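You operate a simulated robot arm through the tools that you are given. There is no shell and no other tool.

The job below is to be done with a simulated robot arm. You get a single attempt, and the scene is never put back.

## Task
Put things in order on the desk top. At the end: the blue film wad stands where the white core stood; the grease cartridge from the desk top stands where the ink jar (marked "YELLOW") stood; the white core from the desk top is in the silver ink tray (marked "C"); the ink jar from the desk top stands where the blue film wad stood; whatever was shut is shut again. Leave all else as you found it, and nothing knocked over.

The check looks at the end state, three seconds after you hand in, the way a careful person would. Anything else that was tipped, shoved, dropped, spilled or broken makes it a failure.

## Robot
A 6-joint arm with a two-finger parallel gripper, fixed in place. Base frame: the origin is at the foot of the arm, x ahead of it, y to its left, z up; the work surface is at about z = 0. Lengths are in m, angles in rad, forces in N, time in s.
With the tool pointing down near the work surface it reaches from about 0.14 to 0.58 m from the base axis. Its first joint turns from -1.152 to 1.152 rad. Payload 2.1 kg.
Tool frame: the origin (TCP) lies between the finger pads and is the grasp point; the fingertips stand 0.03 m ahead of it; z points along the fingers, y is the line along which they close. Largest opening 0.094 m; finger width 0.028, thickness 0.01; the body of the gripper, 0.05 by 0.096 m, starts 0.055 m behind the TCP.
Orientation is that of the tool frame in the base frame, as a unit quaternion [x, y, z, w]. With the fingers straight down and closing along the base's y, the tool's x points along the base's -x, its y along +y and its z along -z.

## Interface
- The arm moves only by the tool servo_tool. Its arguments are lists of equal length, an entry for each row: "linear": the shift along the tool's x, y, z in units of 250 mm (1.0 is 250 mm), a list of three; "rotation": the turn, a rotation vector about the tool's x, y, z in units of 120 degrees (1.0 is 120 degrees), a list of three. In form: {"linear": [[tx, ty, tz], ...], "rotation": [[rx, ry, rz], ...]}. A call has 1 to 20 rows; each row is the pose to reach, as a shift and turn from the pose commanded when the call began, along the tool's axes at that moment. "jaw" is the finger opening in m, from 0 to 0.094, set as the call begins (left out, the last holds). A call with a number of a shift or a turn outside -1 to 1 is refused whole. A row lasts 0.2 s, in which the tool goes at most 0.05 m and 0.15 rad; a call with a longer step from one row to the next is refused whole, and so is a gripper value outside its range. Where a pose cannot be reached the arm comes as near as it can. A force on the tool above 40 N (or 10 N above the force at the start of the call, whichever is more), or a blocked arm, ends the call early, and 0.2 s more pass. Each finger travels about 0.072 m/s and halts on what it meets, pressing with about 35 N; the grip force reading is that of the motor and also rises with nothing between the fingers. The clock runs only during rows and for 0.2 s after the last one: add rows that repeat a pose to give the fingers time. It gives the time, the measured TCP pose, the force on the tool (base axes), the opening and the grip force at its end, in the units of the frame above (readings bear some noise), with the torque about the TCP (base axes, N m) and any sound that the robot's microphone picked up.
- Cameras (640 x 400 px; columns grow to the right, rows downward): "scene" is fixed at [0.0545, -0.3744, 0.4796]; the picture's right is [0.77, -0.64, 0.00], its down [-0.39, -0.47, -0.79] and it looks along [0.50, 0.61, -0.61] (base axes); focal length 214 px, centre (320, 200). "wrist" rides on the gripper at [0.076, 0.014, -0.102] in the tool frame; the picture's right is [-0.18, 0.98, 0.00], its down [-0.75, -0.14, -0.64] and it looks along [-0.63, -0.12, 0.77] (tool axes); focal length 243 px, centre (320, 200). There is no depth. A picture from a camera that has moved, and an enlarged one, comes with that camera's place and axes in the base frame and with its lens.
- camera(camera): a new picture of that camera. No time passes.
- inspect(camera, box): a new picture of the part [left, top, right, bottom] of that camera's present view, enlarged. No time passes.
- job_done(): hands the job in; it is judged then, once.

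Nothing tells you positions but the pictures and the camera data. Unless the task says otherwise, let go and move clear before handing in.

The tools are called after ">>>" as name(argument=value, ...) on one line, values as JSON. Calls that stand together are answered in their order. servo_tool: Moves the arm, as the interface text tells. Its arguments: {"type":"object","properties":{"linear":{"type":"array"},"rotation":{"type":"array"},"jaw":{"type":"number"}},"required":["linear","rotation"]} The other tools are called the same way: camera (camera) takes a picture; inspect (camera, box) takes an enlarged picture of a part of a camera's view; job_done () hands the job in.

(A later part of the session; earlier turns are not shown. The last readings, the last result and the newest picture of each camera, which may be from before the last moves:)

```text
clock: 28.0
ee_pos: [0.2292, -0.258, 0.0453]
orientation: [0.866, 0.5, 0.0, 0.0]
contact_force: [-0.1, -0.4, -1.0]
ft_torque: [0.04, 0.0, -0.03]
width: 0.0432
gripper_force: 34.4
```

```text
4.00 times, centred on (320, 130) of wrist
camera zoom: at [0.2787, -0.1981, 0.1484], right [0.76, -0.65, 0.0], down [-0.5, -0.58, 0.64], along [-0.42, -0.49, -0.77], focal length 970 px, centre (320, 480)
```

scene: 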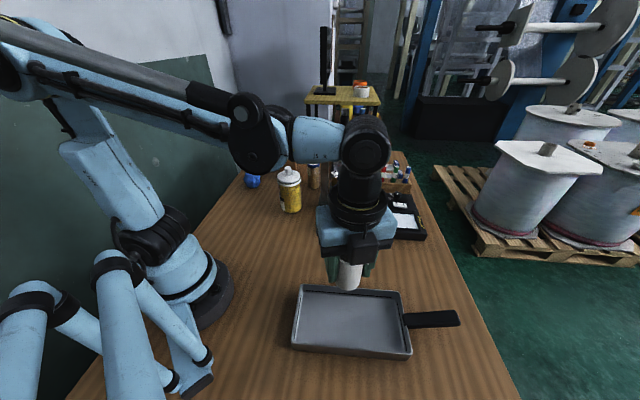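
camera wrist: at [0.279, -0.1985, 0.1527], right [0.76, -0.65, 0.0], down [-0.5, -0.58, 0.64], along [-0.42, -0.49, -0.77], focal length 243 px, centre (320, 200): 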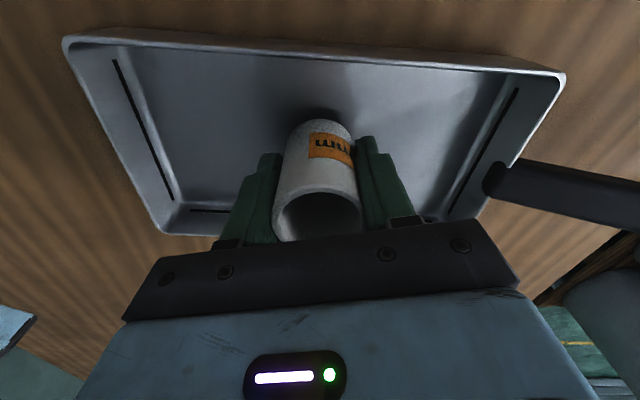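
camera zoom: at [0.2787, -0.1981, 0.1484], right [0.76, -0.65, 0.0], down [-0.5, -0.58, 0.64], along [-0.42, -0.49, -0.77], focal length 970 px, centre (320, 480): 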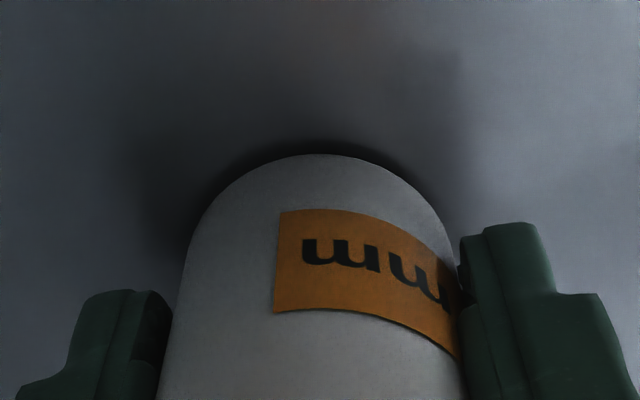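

>>> servo_tool(linear=[[0, 0, 0.003], [0, 0, 0.006]], rotation=[[0, 0, 0], [0, 0, 0]])

```text
clock: 28.6
ee_pos: [0.228, -0.2575, 0.0445]
orientation: [0.866, 0.5, 0.0, 0.0]
contact_force: [0.9, 1.1, 12.5]
ft_torque: [-0.1, 0.12, -0.01]
width: 0.043
gripper_force: 34.7
```

Contact at 12 N, so the core rests on the tray floor. I'll open the fingers and then retreat straight up.

>>> servo_tool(linear=[[0, 0, -0.002], [0, 0, -0.002], [0, 0, -0.002], [0, 0, -0.002]], rotation=[[0, 0, 0], [0, 0, 0], [0, 0, 0], [0, 0, 0]], jaw=0.08)

>>> camera(camera="wrist")

```text
clock: 29.6
ee_pos: [0.2283, -0.2589, 0.0455]
orientation: [0.866, 0.501, 0.0, 0.0]
contact_force: [0.5, 0.3, 0.0]
ft_torque: [-0.03, -0.01, 0.01]
width: 0.08
gripper_force: 0.1
```

```text
taken
camera wrist: at [0.2785, -0.1982, 0.1473], right [0.76, -0.65, 0.0], down [-0.5, -0.58, 0.64], along [-0.42, -0.49, -0.77], focal length 243 px, centre (320, 200)
```

wrist: 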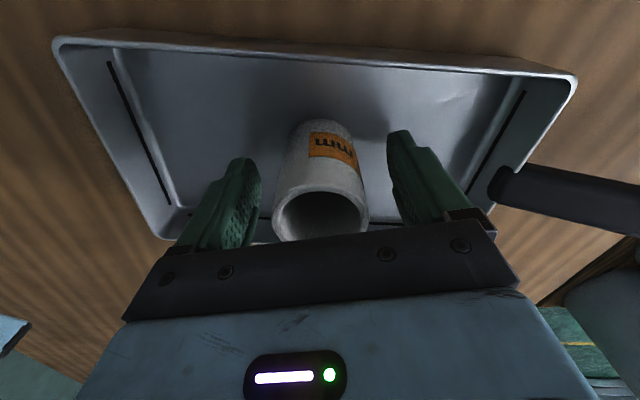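

>>> servo_tool(linear=[[0, 0, -0.06], [0, 0, -0.14], [0, 0, -0.26], [0, 0, -0.38], [0, 0, -0.5], [0, 0, -0.62], [0, 0, -0.7]], rotation=[[0, 0, 0], [0, 0, 0], [0, 0, 0], [0, 0, 0], [0, 0, 0], [0, 0, 0], [0, 0, 0]])

>>> camera(camera="wrist")

>>> camera(camera="scene")

```text
clock: 31.2
ee_pos: [0.2276, -0.2585, 0.2185]
orientation: [0.866, 0.499, 0.0, 0.001]
contact_force: [-1.6, 0.6, -0.6]
ft_torque: [0.01, 0.0, 0.05]
width: 0.0802
gripper_force: 0.1
```

```text
taken
camera wrist: at [0.2786, -0.1987, 0.3219], right [0.76, -0.65, 0.0], down [-0.5, -0.58, 0.64], along [-0.42, -0.49, -0.77], focal length 243 px, centre (320, 200)
```

wrist: 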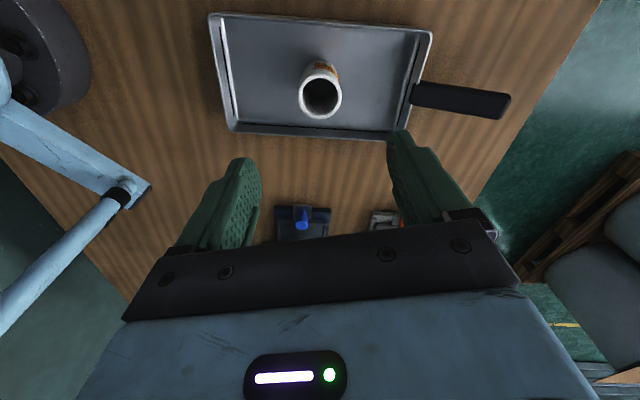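

```text
taken
```

scene: 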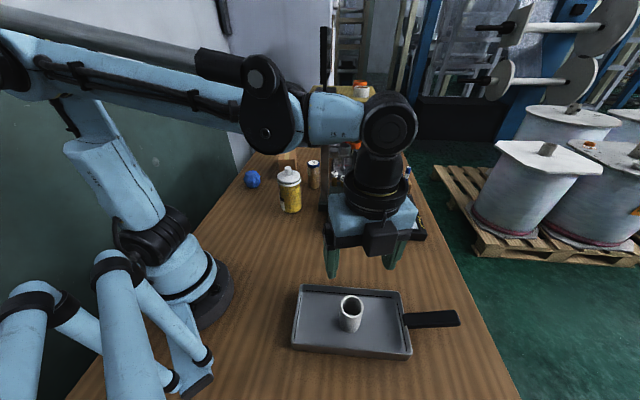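

The core stands upright in the tray. Now I'll go for the wad near (0.306, 0.345), unwinding the wrist yaw on the way, at z≈0.24 to clear the jar's knob.

>>> servo_tool(linear=[[0.052, -0.03, -0.005], [0.104, -0.06, -0.01], [0.156, -0.09, -0.015], [0.208, -0.12, -0.02], [0.26, -0.15, -0.025], [0.312, -0.18, -0.03], [0.364, -0.21, -0.035], [0.416, -0.24, -0.04], [0.468, -0.27, -0.045], [0.52, -0.3, -0.05], [0.572, -0.33, -0.055], [0.624, -0.36, -0.06], [0.676, -0.39, -0.065], [0.728, -0.42, -0.07], [0.78, -0.45, -0.075], [0.831, -0.48, -0.08]], rotation=[[0, 0, -0.0625], [0, 0, -0.125], [0, 0, -0.1875], [0, 0, -0.25], [0, 0, -0.3125], [0, 0, -0.375], [0, 0, -0.4375], [0, 0, -0.5], [0, 0, -0.5625], [0, 0, -0.625], [0, 0, -0.6875], [0, 0, -0.75], [0, 0, -0.8125], [0, 0, -0.875], [0, 0, -0.9375], [0, 0, -1.0]], jaw=0.094)

>>> camera(camera="wrist")

```text
clock: 34.6
ee_pos: [0.2271, -0.0178, 0.2405]
orientation: [-0.001, 1.0, 0.0, -0.001]
contact_force: [-0.7, 0.3, 0.3]
ft_torque: [0.02, -0.01, 0.02]
width: 0.0941
gripper_force: 0.0
```

```text
taken
camera wrist: at [0.1513, -0.0026, 0.3424], right [0.18, 0.98, 0.0], down [0.75, -0.14, 0.64], along [0.63, -0.12, -0.77], focal length 243 px, centre (320, 200)
```

wrist: 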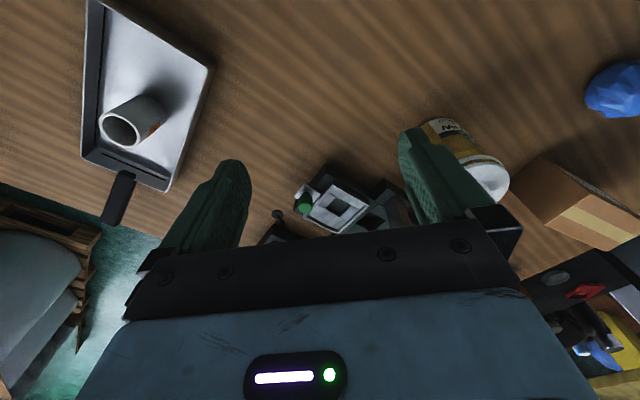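

>>> servo_tool(linear=[[0, 0.12, 0], [0, 0.26, 0], [0, 0.4, 0], [0, 0.54, 0], [0, 0.68, 0], [-0.02, 0.82, 0], [-0.08, 0.92, 0], [-0.14, 0.98, 0]], rotation=[[0, 0, 0], [0, 0, 0], [0, 0, 0], [0, 0, 0], [0, 0, 0], [0, 0, 0], [0, 0, 0], [0, 0, 0]])

>>> camera(camera="wrist")

>>> inspect(camera="wrist", box=[320, 40, 560, 240])

```text
clock: 36.4
ee_pos: [0.2642, 0.2276, 0.2409]
orientation: [0.0, 1.0, -0.001, 0.0]
contact_force: [1.1, 0.0, 0.0]
ft_torque: [0.0, -0.01, 0.01]
width: 0.0939
gripper_force: 0.0
```

```text
taken
camera wrist: at [0.1873, 0.2431, 0.3422], right [0.18, 0.98, 0.0], down [0.75, -0.14, 0.64], along [0.63, -0.12, -0.77], focal length 243 px, centre (320, 200)
```

wrist: 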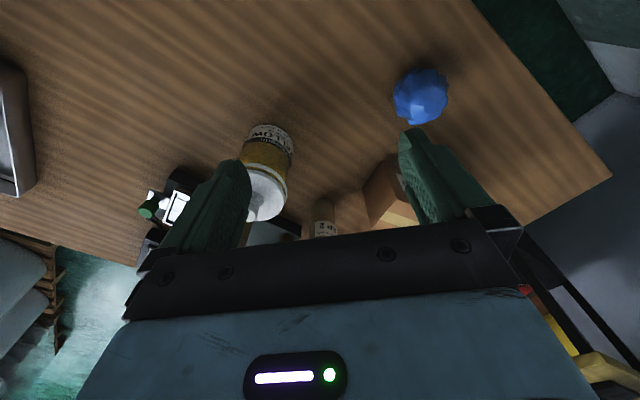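

```text
2.00 times, centred on (440, 140) of wrist
camera zoom: at [0.1873, 0.2431, 0.3422], right [0.18, 0.98, 0.0], down [0.75, -0.14, 0.64], along [0.63, -0.12, -0.77], focal length 485 px, centre (80, 320)
```

zoom: 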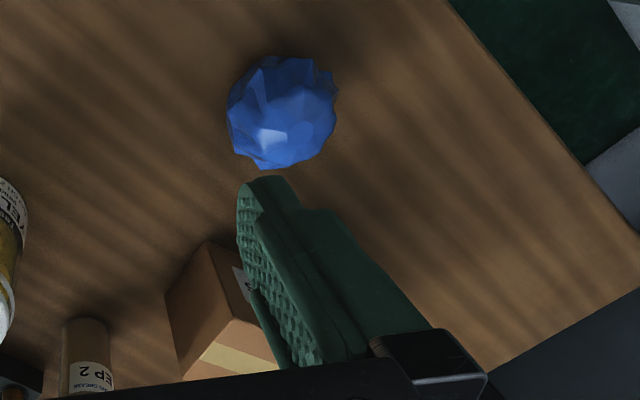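

The wad is near (0.304, 0.346). I'll go above it and check alignment before descending.

>>> servo_tool(linear=[[-0.04, 0.12, 0.02], [-0.08, 0.24, 0.05], [-0.12, 0.36, 0.1], [-0.16, 0.474, 0.16], [-0.16, 0.474, 0.2]], rotation=[[0, 0, 0], [0, 0, 0], [0, 0, 0], [0, 0, 0], [0, 0, 0]])

>>> camera(camera="wrist")

>>> inspect(camera="scene", box=[220, 120, 320, 220])

```text
clock: 37.6
ee_pos: [0.303, 0.3449, 0.1903]
orientation: [0.0, 1.0, -0.001, 0.0]
contact_force: [1.0, -0.5, -0.2]
ft_torque: [0.02, -0.02, 0.01]
width: 0.0943
gripper_force: 0.0
```

```text
taken
camera wrist: at [0.2269, 0.3611, 0.2926], right [0.18, 0.98, 0.0], down [0.75, -0.14, 0.64], along [0.63, -0.12, -0.77], focal length 243 px, centre (320, 200)
```

wrist: 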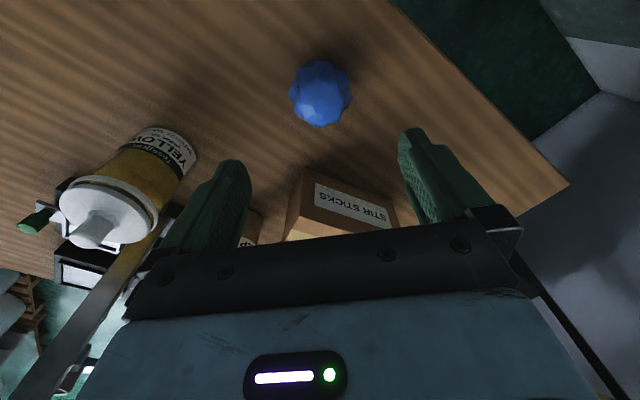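

```text
4.00 times, centred on (270, 170) of scene
camera zoom: at [0.0545, -0.3744, 0.4796], right [0.77, -0.64, 0.0], down [-0.39, -0.47, -0.79], along [0.5, 0.61, -0.61], focal length 858 px, centre (520, 320)
```

zoom: 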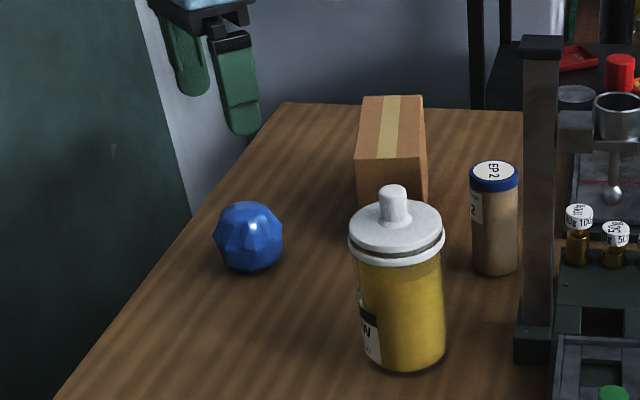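

The wad is almost centred under the tool at about (0.303, 0.347). I'll descend to mid-height of the wad.

>>> servo_tool(linear=[[0, 0.006, 0.1], [0, 0.006, 0.2], [0, 0.006, 0.3], [0, 0.006, 0.4], [0, 0.006, 0.48], [0, 0.006, 0.55], [0, 0.006, 0.59], [0, 0.006, 0.612]], rotation=[[0, 0, 0], [0, 0, 0], [0, 0, 0], [0, 0, 0], [0, 0, 0], [0, 0, 0], [0, 0, 0], [0, 0, 0]])

>>> camera(camera="wrist")

>>> inspect(camera="scene", box=[200, 110, 330, 220])

```text
clock: 39.4
ee_pos: [0.3037, 0.347, 0.0384]
orientation: [0.0, 1.0, 0.0, 0.0]
contact_force: [0.3, 0.5, 0.8]
ft_torque: [-0.03, 0.0, 0.05]
width: 0.0939
gripper_force: 0.1
```

```text
taken
camera wrist: at [0.2269, 0.3616, 0.1391], right [0.18, 0.98, 0.0], down [0.75, -0.14, 0.64], along [0.63, -0.12, -0.77], focal length 243 px, centre (320, 200)
```

wrist: 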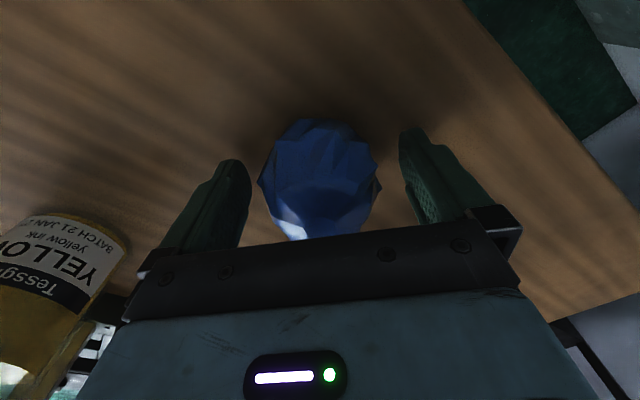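

```text
3.64 times, centred on (265, 165) of scene
camera zoom: at [0.0545, -0.3744, 0.4796], right [0.77, -0.64, 0.0], down [-0.39, -0.47, -0.79], along [0.5, 0.61, -0.61], focal length 780 px, centre (520, 327)
```

zoom: 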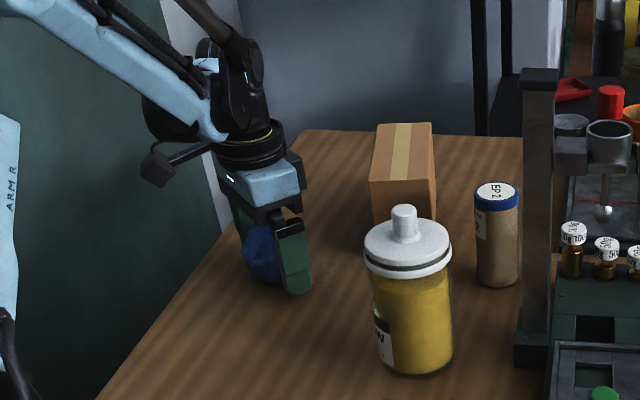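

>>> servo_tool(linear=[[0, 0, 0], [0, 0, 0], [0, 0, 0], [0, 0, 0]], rotation=[[0, 0, 0], [0, 0, 0], [0, 0, 0], [0, 0, 0]], jaw=0.052)

>>> camera(camera="wrist")

```text
clock: 40.4
ee_pos: [0.302, 0.3463, 0.0365]
orientation: [0.0, 1.0, 0.0, 0.001]
contact_force: [-0.2, 0.0, 0.3]
ft_torque: [-0.01, -0.02, 0.02]
width: 0.0613
gripper_force: 35.0
```

```text
taken
camera wrist: at [0.2269, 0.3616, 0.1393], right [0.18, 0.98, 0.0], down [0.75, -0.14, 0.64], along [0.63, -0.12, -0.77], focal length 243 px, centre (320, 200)
```

wrist: 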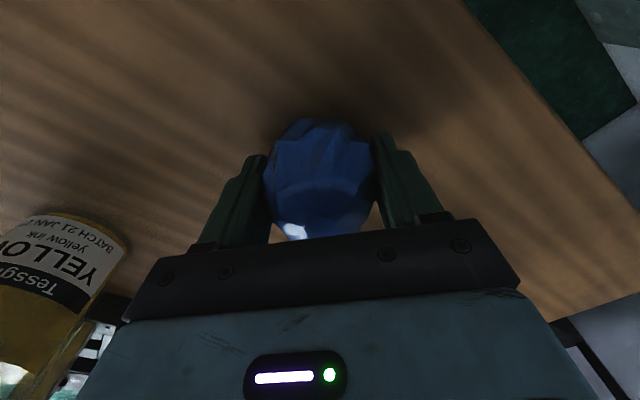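

The wad is gripped at 61 mm. I'll lift it and carry it above the core's old spot.

>>> servo_tool(linear=[[0, 0, -0.08], [0, 0, -0.2], [0, 0, -0.32], [0.04, -0.05, -0.4], [0.1, -0.14, -0.4], [0.17, -0.23, -0.4], [0.24, -0.33, -0.4], [0.3, -0.41, -0.4], [0.332, -0.454, -0.4]], rotation=[[0, 0, 0], [0, 0, 0], [0, 0, 0], [0, 0, 0], [0, 0, 0], [0, 0, 0], [0, 0, 0], [0, 0, 0], [0, 0, 0]])

>>> camera(camera="wrist")

>>> inspect(camera="scene", box=[200, 110, 330, 230])

```text
clock: 42.4
ee_pos: [0.2208, 0.2331, 0.1375]
orientation: [0.0, 1.0, 0.0, 0.001]
contact_force: [-0.1, -0.3, -1.0]
ft_torque: [0.02, 0.01, 0.01]
width: 0.0615
gripper_force: 35.4
```

```text
taken
camera wrist: at [0.1438, 0.2485, 0.2391], right [0.18, 0.98, 0.0], down [0.75, -0.14, 0.64], along [0.63, -0.12, -0.77], focal length 243 px, centre (320, 200)
```

wrist: 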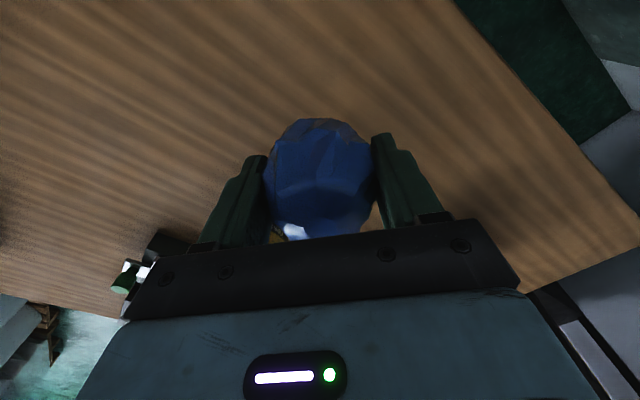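

```text
3.33 times, centred on (265, 170) of scene
camera zoom: at [0.0545, -0.3744, 0.4796], right [0.77, -0.64, 0.0], down [-0.39, -0.47, -0.79], along [0.5, 0.61, -0.61], focal length 715 px, centre (503, 300)
```

zoom: 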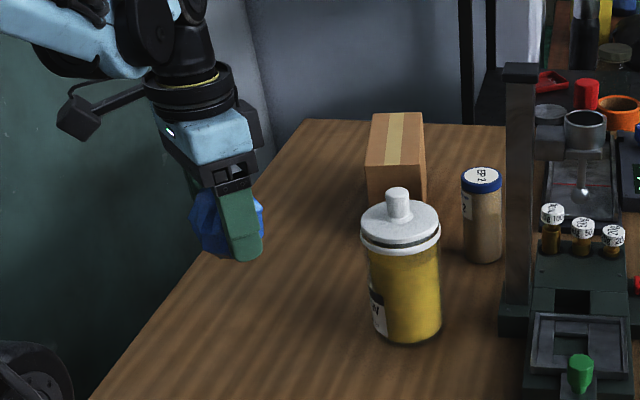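

>>> servo_tool(linear=[[0, 0, 0.1], [0, 0, 0.2], [0, 0, 0.28], [0, 0, 0.34], [0, 0, 0.375], [0, 0, 0.39]], rotation=[[0, 0, 0], [0, 0, 0], [0, 0, 0], [0, 0, 0], [0, 0, 0], [0, 0, 0]])

>>> servo_tool(linear=[[0, 0, 0.004], [0, 0, 0.008], [0, 0, 0.011]], rotation=[[0, 0, 0], [0, 0, 0], [0, 0, 0]])

>>> camera(camera="wrist")

```text
clock: 43.8
ee_pos: [0.2207, 0.2325, 0.0391]
orientation: [0.0, 1.0, -0.001, 0.001]
contact_force: [0.3, 0.3, -0.8]
ft_torque: [-0.02, -0.03, 0.06]
width: 0.0613
gripper_force: 35.6
```

```text
clock: 44.6
ee_pos: [0.2206, 0.2345, 0.0374]
orientation: [0.0, 1.0, 0.0, 0.001]
contact_force: [0.4, -0.9, 1.7]
ft_torque: [-0.01, -0.02, 0.02]
width: 0.0614
gripper_force: 35.1
```

```text
taken
camera wrist: at [0.1439, 0.2491, 0.139], right [0.18, 0.98, 0.0], down [0.75, -0.14, 0.64], along [0.63, -0.12, -0.77], focal length 243 px, centre (320, 200)
```

wrist: 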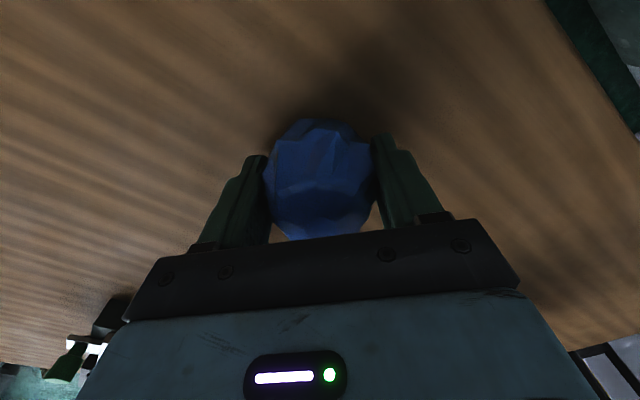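

>>> servo_tool(linear=[[0, 0, 0.002], [0, 0, 0.004]], rotation=[[0, 0, 0], [0, 0, 0]])

```text
clock: 45.2
ee_pos: [0.2201, 0.2332, 0.0362]
orientation: [0.0, 1.0, 0.001, 0.002]
contact_force: [0.6, 1.7, 12.2]
ft_torque: [0.03, -0.01, 0.11]
width: 0.0616
gripper_force: 35.1
```

Contact felt at 12 N. I'll back off half a millimetre, release, and look.

>>> servo_tool(linear=[[0, 0, -0.002], [0, 0, -0.002], [0, 0, -0.002], [0, 0, -0.002]], rotation=[[0, 0, 0], [0, 0, 0], [0, 0, 0], [0, 0, 0]], jaw=0.094)

>>> camera(camera="wrist")

```text
clock: 46.2
ee_pos: [0.221, 0.2338, 0.0365]
orientation: [0.0, 1.0, 0.0, 0.0]
contact_force: [-0.1, -0.1, -0.4]
ft_torque: [0.01, -0.02, 0.0]
width: 0.094
gripper_force: 0.2
```

```text
taken
camera wrist: at [0.1441, 0.2491, 0.1386], right [0.18, 0.98, 0.0], down [0.75, -0.14, 0.64], along [0.63, -0.12, -0.77], focal length 243 px, centre (320, 200)
```

wrist: 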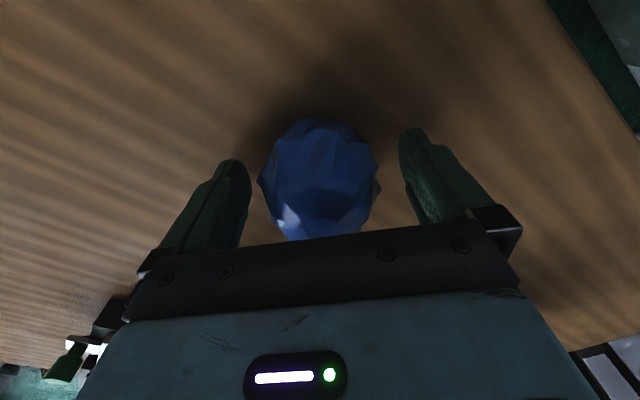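

The wad stays put at the core's old spot. I'll retreat upward and then study the jar, since its lid and knob affect how I may grip it.

>>> servo_tool(linear=[[0, 0, -0.06], [0, 0, -0.16], [0, 0, -0.28], [0, 0, -0.4], [0, 0, -0.52], [0, 0, -0.64], [0, 0, -0.76]], rotation=[[0, 0, 0], [0, 0, 0], [0, 0, 0], [0, 0, 0], [0, 0, 0], [0, 0, 0], [0, 0, 0]])

>>> inspect(camera="scene", box=[225, 155, 315, 220])

>>> camera(camera="wrist")

>>> inspect(camera="scene", box=[270, 160, 310, 220])

```text
clock: 47.8
ee_pos: [0.2205, 0.2342, 0.2257]
orientation: [0.0, 1.0, 0.0, 0.0]
contact_force: [0.5, -0.4, 0.5]
ft_torque: [0.01, 0.01, 0.01]
width: 0.0941
gripper_force: 0.1
```

```text
6.15 times, centred on (270, 188) of scene
camera zoom: at [0.0545, -0.3744, 0.4796], right [0.77, -0.64, 0.0], down [-0.39, -0.47, -0.79], along [0.5, 0.61, -0.61], focal length 1320 px, centre (628, 277)
```

zoom: 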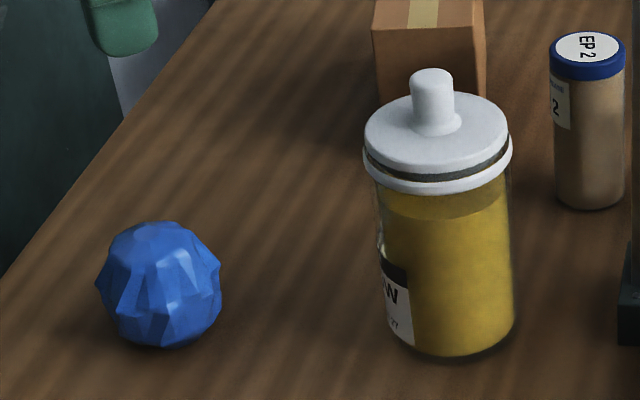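

```text
taken
camera wrist: at [0.1439, 0.2491, 0.3282], right [0.18, 0.98, 0.0], down [0.75, -0.14, 0.64], along [0.63, -0.12, -0.77], focal length 243 px, centre (320, 200)
```

wrist: 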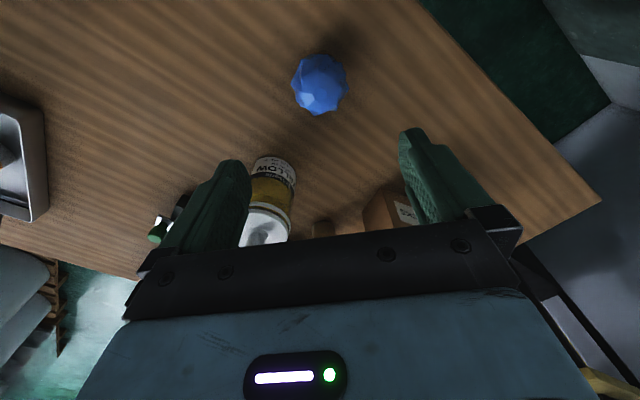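

```text
6.67 times, centred on (290, 190) of scene
camera zoom: at [0.0545, -0.3744, 0.4796], right [0.77, -0.64, 0.0], down [-0.39, -0.47, -0.79], along [0.5, 0.61, -0.61], focal length 1430 px, centre (520, 267)
```

zoom: 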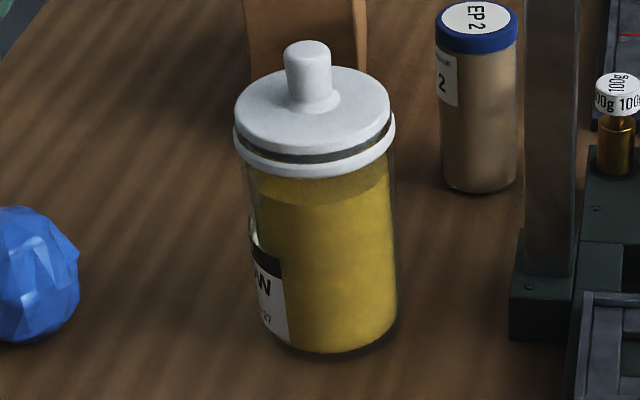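

The white ring under the gasket looks like the jar's rim, wider than both body and lid. I'll hover over the jar to measure its centre from above.

>>> servo_tool(linear=[[-0.03, -0.02, -0.08], [-0.12, -0.09, -0.16], [-0.22, -0.17, -0.2], [-0.32, -0.25, -0.2], [-0.42, -0.33, -0.2], [-0.48, -0.39, -0.2], [-0.518, -0.414, -0.2]], rotation=[[0, 0, 0], [0, 0, 0], [0, 0, 0], [0, 0, 0], [0, 0, 0], [0, 0, 0], [0, 0, 0]])

>>> camera(camera="wrist")

>>> camera(camera="scene")

```text
clock: 49.4
ee_pos: [0.3494, 0.1318, 0.2758]
orientation: [0.0, 1.0, 0.0, 0.0]
contact_force: [-0.2, 0.2, 0.4]
ft_torque: [0.01, -0.03, -0.02]
width: 0.094
gripper_force: 0.1
```

```text
taken
camera wrist: at [0.2728, 0.1457, 0.3789], right [0.18, 0.98, 0.0], down [0.75, -0.14, 0.64], along [0.63, -0.12, -0.77], focal length 243 px, centre (320, 200)
```

wrist: 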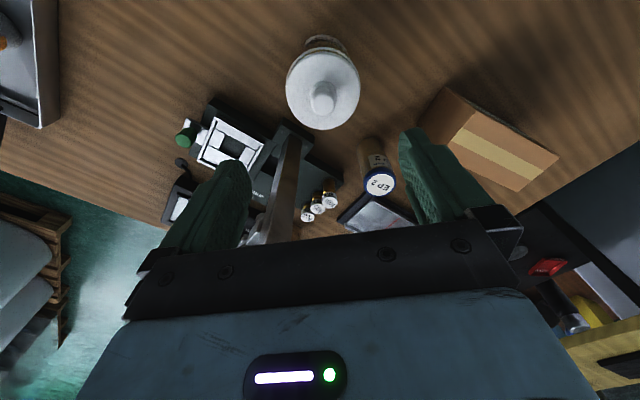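

```text
taken
```

scene: 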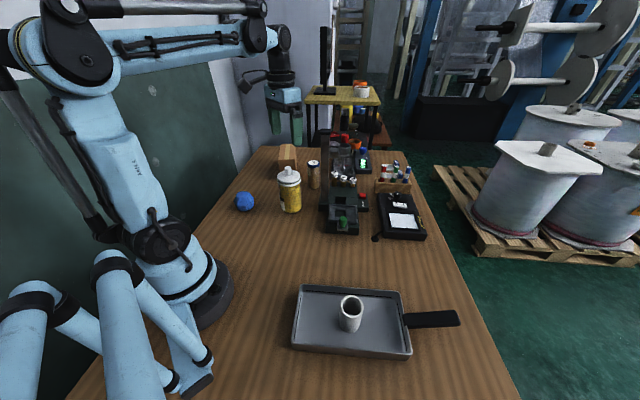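

>>> inspect(camera="wrist", box=[260, 20, 400, 140])

>>> inspect(camera="wrist", box=[160, 70, 460, 260])

```text
3.33 times, centred on (330, 80) of wrist
camera zoom: at [0.2728, 0.1457, 0.3789], right [0.18, 0.98, 0.0], down [0.75, -0.14, 0.64], along [0.63, -0.12, -0.77], focal length 809 px, centre (287, 600)
```

zoom: 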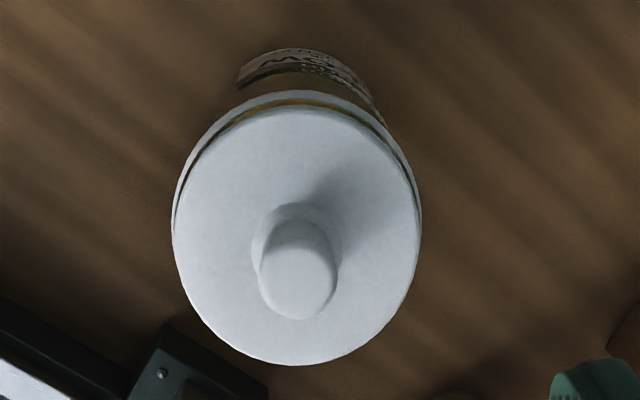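

```text
2.11 times, centred on (310, 165) of wrist
camera zoom: at [0.2728, 0.1457, 0.3789], right [0.18, 0.98, 0.0], down [0.75, -0.14, 0.64], along [0.63, -0.12, -0.77], focal length 511 px, centre (341, 274)
```

zoom: 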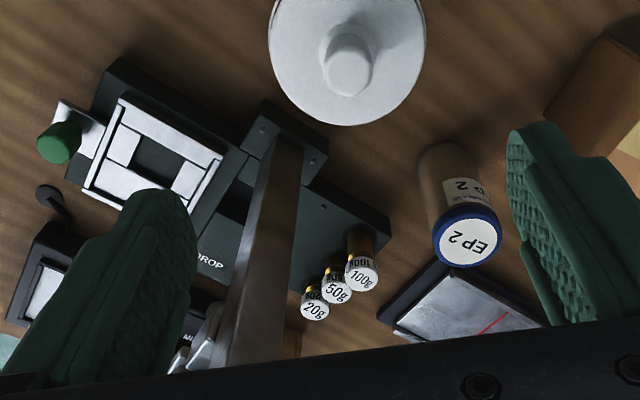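

Triangulating gives a jar axis near (0.347, 0.135), knob top z≈0.157 and rim ring z≈0.115–0.122. A top-down grip at TCP z≈0.112 keeps the palm about 1 cm above the knob, so I'll descend partway first and check.

>>> servo_tool(linear=[[0.01, 0.013, 0.1], [0.01, 0.013, 0.2], [0.01, 0.013, 0.3], [0.01, 0.013, 0.38], [0.01, 0.013, 0.44]], rotation=[[0, 0, 0], [0, 0, 0], [0, 0, 0], [0, 0, 0], [0, 0, 0]])

>>> camera(camera="wrist")

>>> inspect(camera="scene", box=[240, 110, 340, 220])

```text
clock: 50.6
ee_pos: [0.3485, 0.1338, 0.1655]
orientation: [0.0, 1.0, 0.0, 0.001]
contact_force: [0.3, -0.5, -0.8]
ft_torque: [0.0, 0.0, 0.0]
width: 0.0935
gripper_force: 0.0
```

```text
taken
camera wrist: at [0.2707, 0.1485, 0.2681], right [0.18, 0.98, 0.0], down [0.75, -0.14, 0.64], along [0.63, -0.12, -0.77], focal length 243 px, centre (320, 200)
```

wrist: 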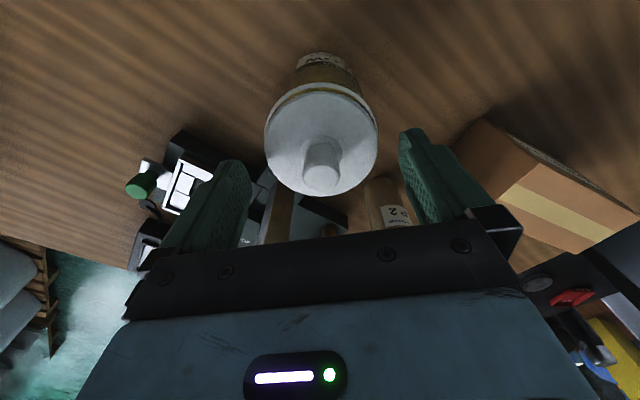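

```text
3.64 times, centred on (290, 165) of scene
camera zoom: at [0.0545, -0.3744, 0.4796], right [0.77, -0.64, 0.0], down [-0.39, -0.47, -0.79], along [0.5, 0.61, -0.61], focal length 780 px, centre (429, 327)
```

zoom: 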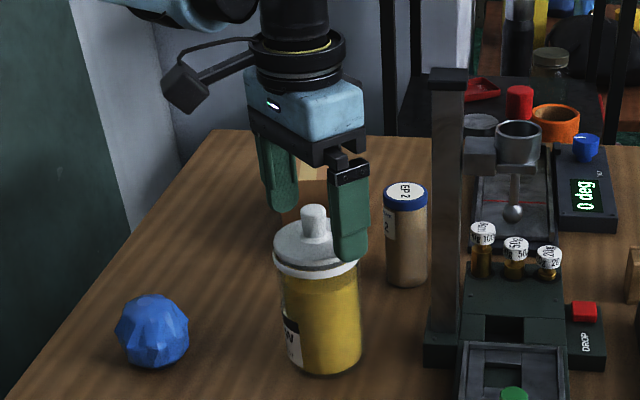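

The fingers straddle the lid evenly. I'll continue down to TCP z≈0.113 in small steps.

>>> servo_tool(linear=[[0.01, 0.004, 0.04], [0.01, 0.004, 0.08], [0.01, 0.004, 0.12], [0.01, 0.004, 0.16], [0.01, 0.004, 0.19], [0.01, 0.004, 0.21]], rotation=[[0, 0, 0], [0, 0, 0], [0, 0, 0], [0, 0, 0], [0, 0, 0], [0, 0, 0]])

>>> camera(camera="wrist")

>>> inspect(camera="scene", box=[250, 130, 330, 220])

```text
clock: 52.0
ee_pos: [0.3467, 0.1363, 0.1148]
orientation: [0.0, 1.0, -0.001, 0.001]
contact_force: [-0.1, -0.1, -0.2]
ft_torque: [0.01, 0.02, -0.02]
width: 0.094
gripper_force: 0.0
```

```text
taken
camera wrist: at [0.2692, 0.1497, 0.216], right [0.18, 0.98, 0.0], down [0.75, -0.14, 0.64], along [0.63, -0.12, -0.77], focal length 243 px, centre (320, 200)
```

wrist: 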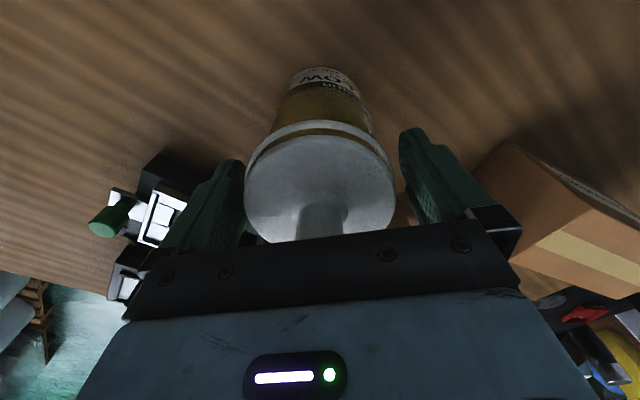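

```text
4.44 times, centred on (290, 175) of scene
camera zoom: at [0.0545, -0.3744, 0.4796], right [0.77, -0.64, 0.0], down [-0.39, -0.47, -0.79], along [0.5, 0.61, -0.61], focal length 953 px, centre (453, 311)
```

zoom: 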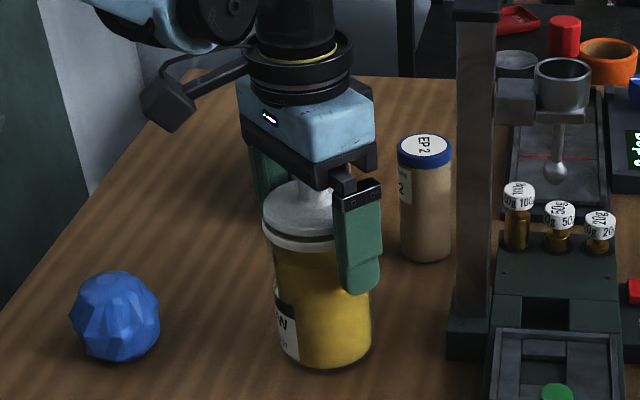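

>>> servo_tool(linear=[[0, 0, 0], [0, 0, 0], [0, 0, 0], [0, 0, 0]], rotation=[[0, 0, 0], [0, 0, 0], [0, 0, 0], [0, 0, 0]], jaw=0.066)

>>> camera(camera="wrist")

>>> inspect(camera="scene", box=[250, 130, 330, 220])

```text
clock: 53.0
ee_pos: [0.3454, 0.1349, 0.1139]
orientation: [0.0, 1.0, 0.0, 0.001]
contact_force: [0.8, -0.4, -0.7]
ft_torque: [-0.02, 0.03, 0.02]
width: 0.073
gripper_force: 34.9
heard: snap
```

```text
taken
camera wrist: at [0.2692, 0.1497, 0.216], right [0.18, 0.98, 0.0], down [0.75, -0.14, 0.64], along [0.63, -0.12, -0.77], focal length 243 px, centre (320, 200)
```

wrist: 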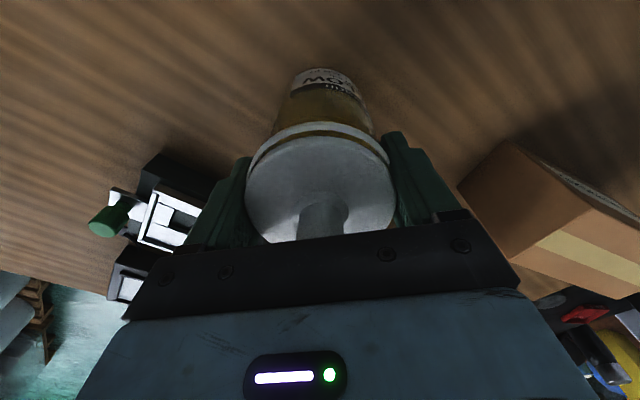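

```text
4.44 times, centred on (290, 175) of scene
camera zoom: at [0.0545, -0.3744, 0.4796], right [0.77, -0.64, 0.0], down [-0.39, -0.47, -0.79], along [0.5, 0.61, -0.61], focal length 953 px, centre (453, 311)
```

zoom: 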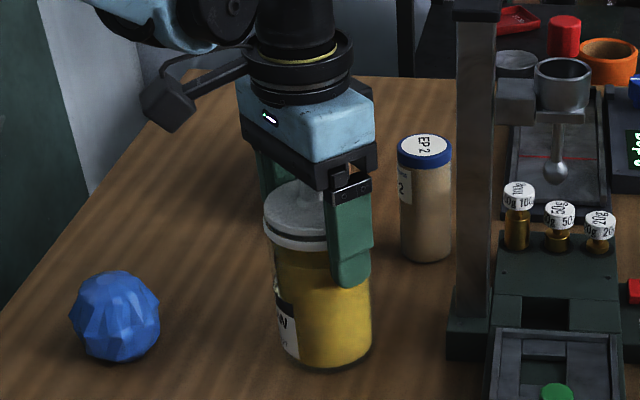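

I heard a "snap" as the fingers closed at 73 mm. Before doing anything else I'll look closely at the jar's rim and lid.

>>> inspect(camera="scene", box=[270, 160, 310, 220])

>>> inspect(camera="wrist", box=[220, 50, 430, 250])

>>> inspect(camera="scene", box=[275, 160, 305, 195])

>>> camera(camera="scene")

```text
6.67 times, centred on (290, 190) of scene
camera zoom: at [0.0545, -0.3744, 0.4796], right [0.77, -0.64, 0.0], down [-0.39, -0.47, -0.79], along [0.5, 0.61, -0.61], focal length 1430 px, centre (520, 267)
```

zoom: 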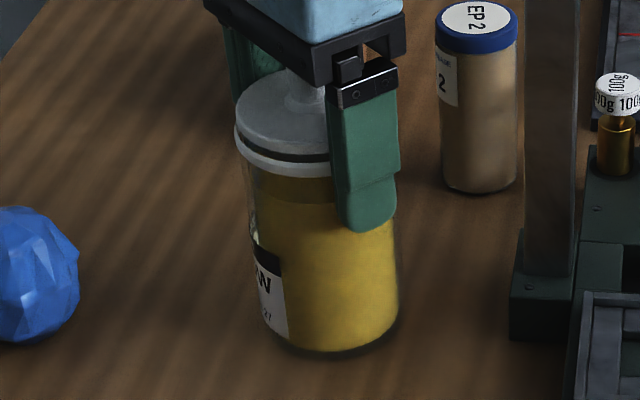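

```text
2.00 times, centred on (325, 150) of wrist
camera zoom: at [0.2692, 0.1497, 0.216], right [0.18, 0.98, 0.0], down [0.75, -0.14, 0.64], along [0.63, -0.12, -0.77], focal length 485 px, centre (310, 300)
```

zoom: 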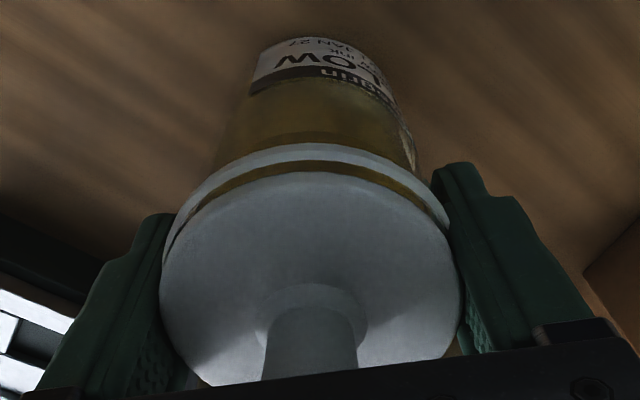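

```text
11.43 times, centred on (290, 178) of scene
camera zoom: at [0.0545, -0.3744, 0.4796], right [0.77, -0.64, 0.0], down [-0.39, -0.47, -0.79], along [0.5, 0.61, -0.61], focal length 2451 px, centre (663, 457)
```

zoom: 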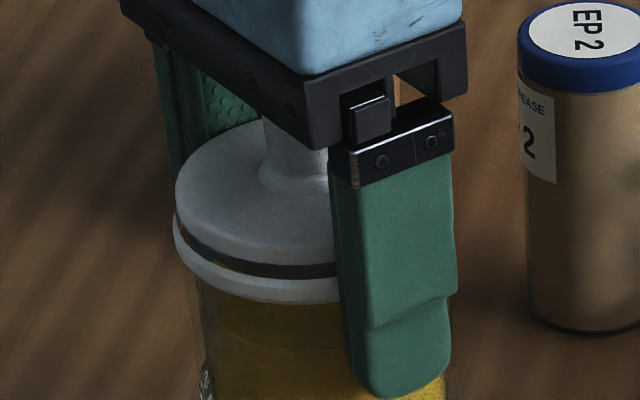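

```text
taken
```

scene: 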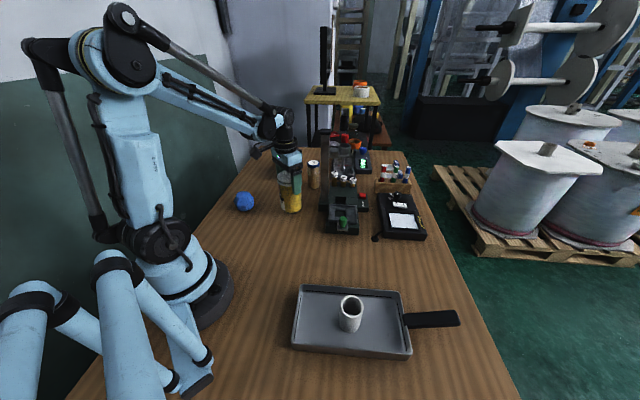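

Nothing looks broken; the gasket line looks the same as before. I'll test with a 4 mm lift to see whether the whole jar follows and not just the lid.

>>> servo_tool(linear=[[0, 0, -0.004], [0, 0, -0.008], [0, 0, -0.012], [0, 0, -0.016]], rotation=[[0, 0, 0], [0, 0, 0], [0, 0, 0], [0, 0, 0]])

>>> inspect(camera="scene", box=[270, 160, 310, 220])

>>> inspect(camera="wrist", box=[220, 50, 430, 250])

>>> inspect(camera="scene", box=[275, 160, 305, 195])

```text
clock: 54.0
ee_pos: [0.3452, 0.1341, 0.1181]
orientation: [0.001, 1.0, 0.0, 0.0]
contact_force: [-0.1, 1.1, -5.1]
ft_torque: [-0.03, 0.03, 0.03]
width: 0.0729
gripper_force: 34.9
```

```text
6.67 times, centred on (290, 190) of scene
camera zoom: at [0.0545, -0.3744, 0.4796], right [0.77, -0.64, 0.0], down [-0.39, -0.47, -0.79], along [0.5, 0.61, -0.61], focal length 1430 px, centre (520, 267)
```

zoom: 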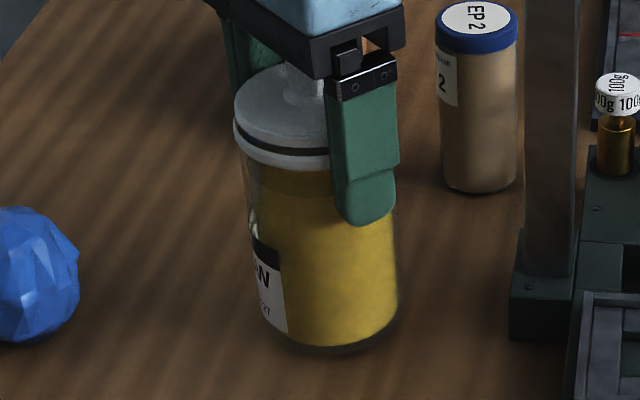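

```text
2.00 times, centred on (325, 150) of wrist
camera zoom: at [0.269, 0.1497, 0.2197], right [0.18, 0.98, 0.0], down [0.75, -0.14, 0.64], along [0.63, -0.12, -0.77], focal length 485 px, centre (310, 300)
```

zoom: 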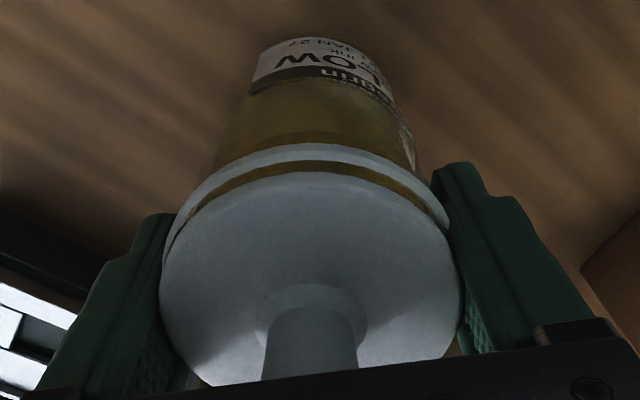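

```text
11.43 times, centred on (290, 178) of scene
camera zoom: at [0.0545, -0.3744, 0.4796], right [0.77, -0.64, 0.0], down [-0.39, -0.47, -0.79], along [0.5, 0.61, -0.61], focal length 2451 px, centre (663, 457)
```

zoom: 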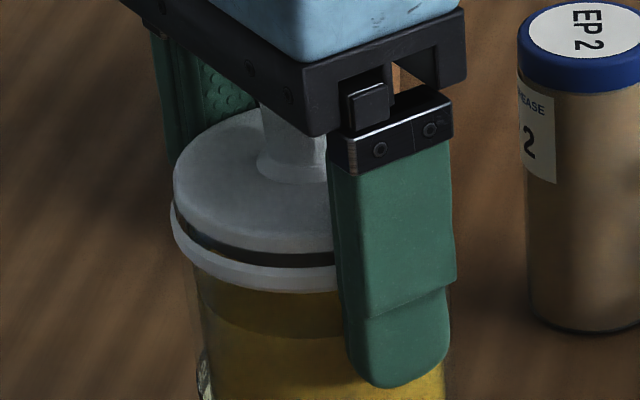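

The whole jar came up with its lid on (about 5 N of weight). I'll lift it smoothly and carry it upright, slowly, to the wad's old spot.

>>> servo_tool(linear=[[0, 0, -0.02], [0, 0, -0.06], [0, 0, -0.12], [0, 0, -0.18], [0, 0, -0.24], [0, 0, -0.3], [0, 0, -0.34], [0, 0, -0.36]], rotation=[[0, 0, 0], [0, 0, 0], [0, 0, 0], [0, 0, 0], [0, 0, 0], [0, 0, 0], [0, 0, 0], [0, 0, 0]])

>>> inspect(camera="scene", box=[240, 110, 340, 220])

>>> camera(camera="wrist")

```text
clock: 55.8
ee_pos: [0.3449, 0.1332, 0.2082]
orientation: [0.0, 1.0, 0.0, -0.001]
contact_force: [-0.6, -0.3, -4.0]
ft_torque: [0.0, 0.02, 0.01]
width: 0.0728
gripper_force: 34.9
```

```text
3.64 times, centred on (290, 165) of scene
camera zoom: at [0.0545, -0.3744, 0.4796], right [0.77, -0.64, 0.0], down [-0.39, -0.47, -0.79], along [0.5, 0.61, -0.61], focal length 780 px, centre (429, 327)
```

zoom: 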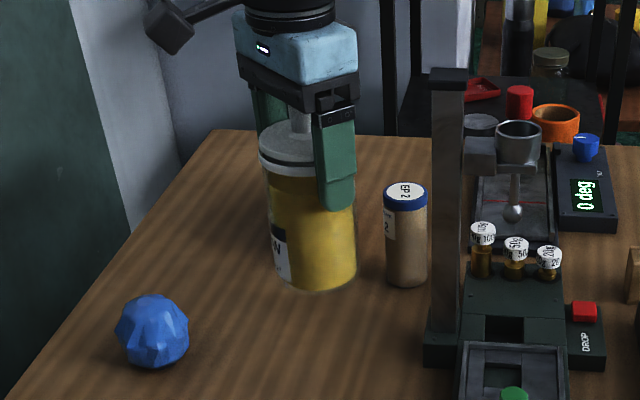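

```text
taken
camera wrist: at [0.2683, 0.1492, 0.3101], right [0.18, 0.98, 0.0], down [0.75, -0.14, 0.64], along [0.63, -0.12, -0.77], focal length 243 px, centre (320, 200)
```

wrist: 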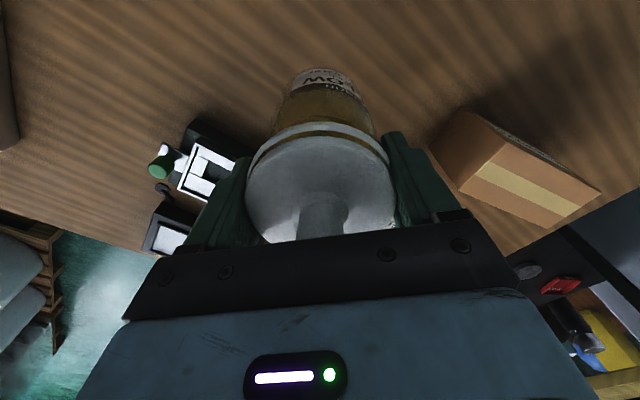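

>>> servo_tool(linear=[[0.008, 0.04, 0], [0.022, 0.11, 0], [0.037, 0.18, 0], [0.053, 0.26, 0], [0.069, 0.34, 0], [0.085, 0.42, 0], [0.102, 0.5, 0], [0.118, 0.58, 0], [0.134, 0.66, 0], [0.15, 0.74, 0], [0.162, 0.8, 0], [0.169, 0.835, 0], [0.172, 0.848, 0]], rotation=[[0, 0, 0], [0, 0, 0], [0, 0, 0], [0, 0, 0], [0, 0, 0], [0, 0, 0], [0, 0, 0], [0, 0, 0], [0, 0, 0], [0, 0, 0], [0, 0, 0], [0, 0, 0], [0, 0, 0]])

>>> inspect(camera="scene", box=[200, 90, 340, 220])

>>> camera(camera="wrist")

```text
clock: 58.6
ee_pos: [0.3019, 0.3466, 0.2077]
orientation: [0.0, 1.0, 0.0, 0.001]
contact_force: [-1.1, 0.1, -4.7]
ft_torque: [-0.03, 0.01, 0.0]
width: 0.0729
gripper_force: 35.3
```

```text
3.08 times, centred on (270, 155) of scene
camera zoom: at [0.0545, -0.3744, 0.4796], right [0.77, -0.64, 0.0], down [-0.39, -0.47, -0.79], along [0.5, 0.61, -0.61], focal length 660 px, centre (474, 338)
```

zoom: 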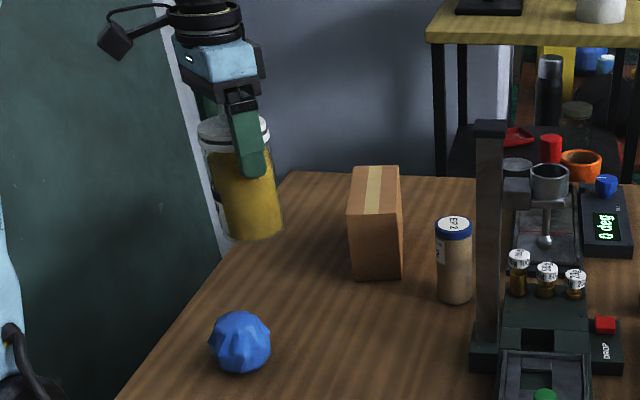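

```text
taken
camera wrist: at [0.2258, 0.3618, 0.3096], right [0.18, 0.98, 0.0], down [0.75, -0.14, 0.64], along [0.63, -0.12, -0.77], focal length 243 px, centre (320, 200)
```

wrist: 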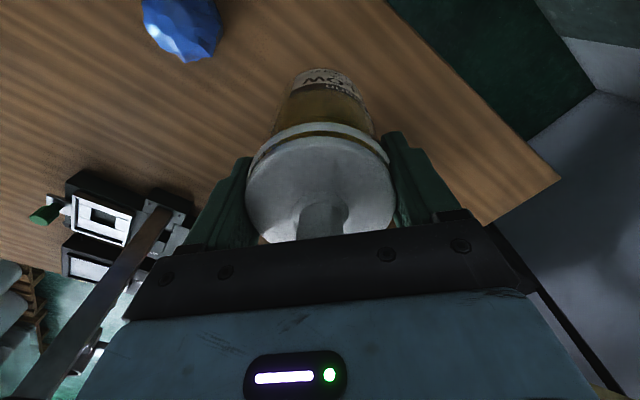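

The jar is above the wad's old spot, upright. I'll lower it smoothly and then feel for the desk.

>>> servo_tool(linear=[[0, 0, 0.03], [0, 0, 0.09], [0, 0, 0.15], [0, 0, 0.21], [0, 0, 0.27], [0, 0, 0.31], [0, 0, 0.34], [0, 0, 0.358]], rotation=[[0, 0, 0], [0, 0, 0], [0, 0, 0], [0, 0, 0], [0, 0, 0], [0, 0, 0], [0, 0, 0], [0, 0, 0]])

>>> servo_tool(linear=[[0, 0, 0.004], [0, 0, 0.008], [0, 0, 0.012]], rotation=[[0, 0, 0], [0, 0, 0], [0, 0, 0]])

>>> inspect(camera="scene", box=[220, 120, 300, 220])

```text
clock: 60.4
ee_pos: [0.3023, 0.3464, 0.1181]
orientation: [0.0, 1.0, 0.001, 0.0]
contact_force: [-0.3, 0.0, -4.1]
ft_torque: [-0.03, 0.01, -0.01]
width: 0.0727
gripper_force: 35.2
```

```text
clock: 61.2
ee_pos: [0.303, 0.3466, 0.1148]
orientation: [0.001, 1.0, 0.0, 0.0]
contact_force: [0.3, 0.5, -4.0]
ft_torque: [-0.02, 0.02, 0.0]
width: 0.0729
gripper_force: 35.0
```

```text
4.00 times, centred on (260, 170) of scene
camera zoom: at [0.0545, -0.3744, 0.4796], right [0.77, -0.64, 0.0], down [-0.39, -0.47, -0.79], along [0.5, 0.61, -0.61], focal length 858 px, centre (560, 320)
```

zoom: 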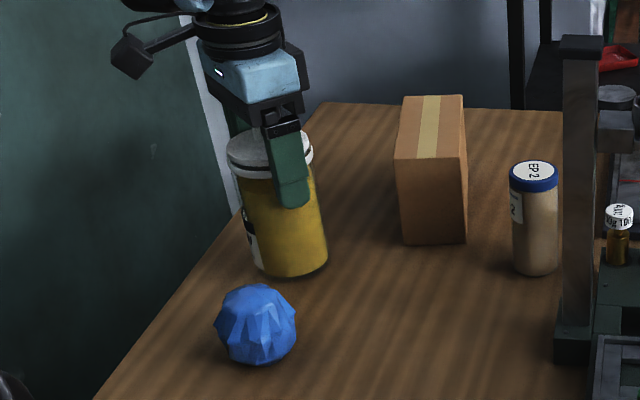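

Not touching yet (still carrying about 4 N), so I'll go down in sub-millimetre steps.

>>> servo_tool(linear=[[0, 0, 0.002], [0, 0, 0.004]], rotation=[[0, 0, 0], [0, 0, 0]])

>>> servo_tool(linear=[[0, 0, 0.002], [0, 0, 0.003]], rotation=[[0, 0, 0], [0, 0, 0]])

```text
clock: 61.8
ee_pos: [0.3023, 0.3465, 0.1149]
orientation: [0.0, 1.0, 0.0, 0.0]
contact_force: [-0.7, -0.3, -5.3]
ft_torque: [0.0, 0.05, -0.02]
width: 0.0729
gripper_force: 34.6
```

```text
clock: 62.4
ee_pos: [0.3017, 0.3465, 0.1136]
orientation: [-0.001, 1.0, 0.0, 0.001]
contact_force: [0.7, 0.4, 8.0]
ft_torque: [-0.22, 0.05, 0.01]
width: 0.0728
gripper_force: 35.1
```

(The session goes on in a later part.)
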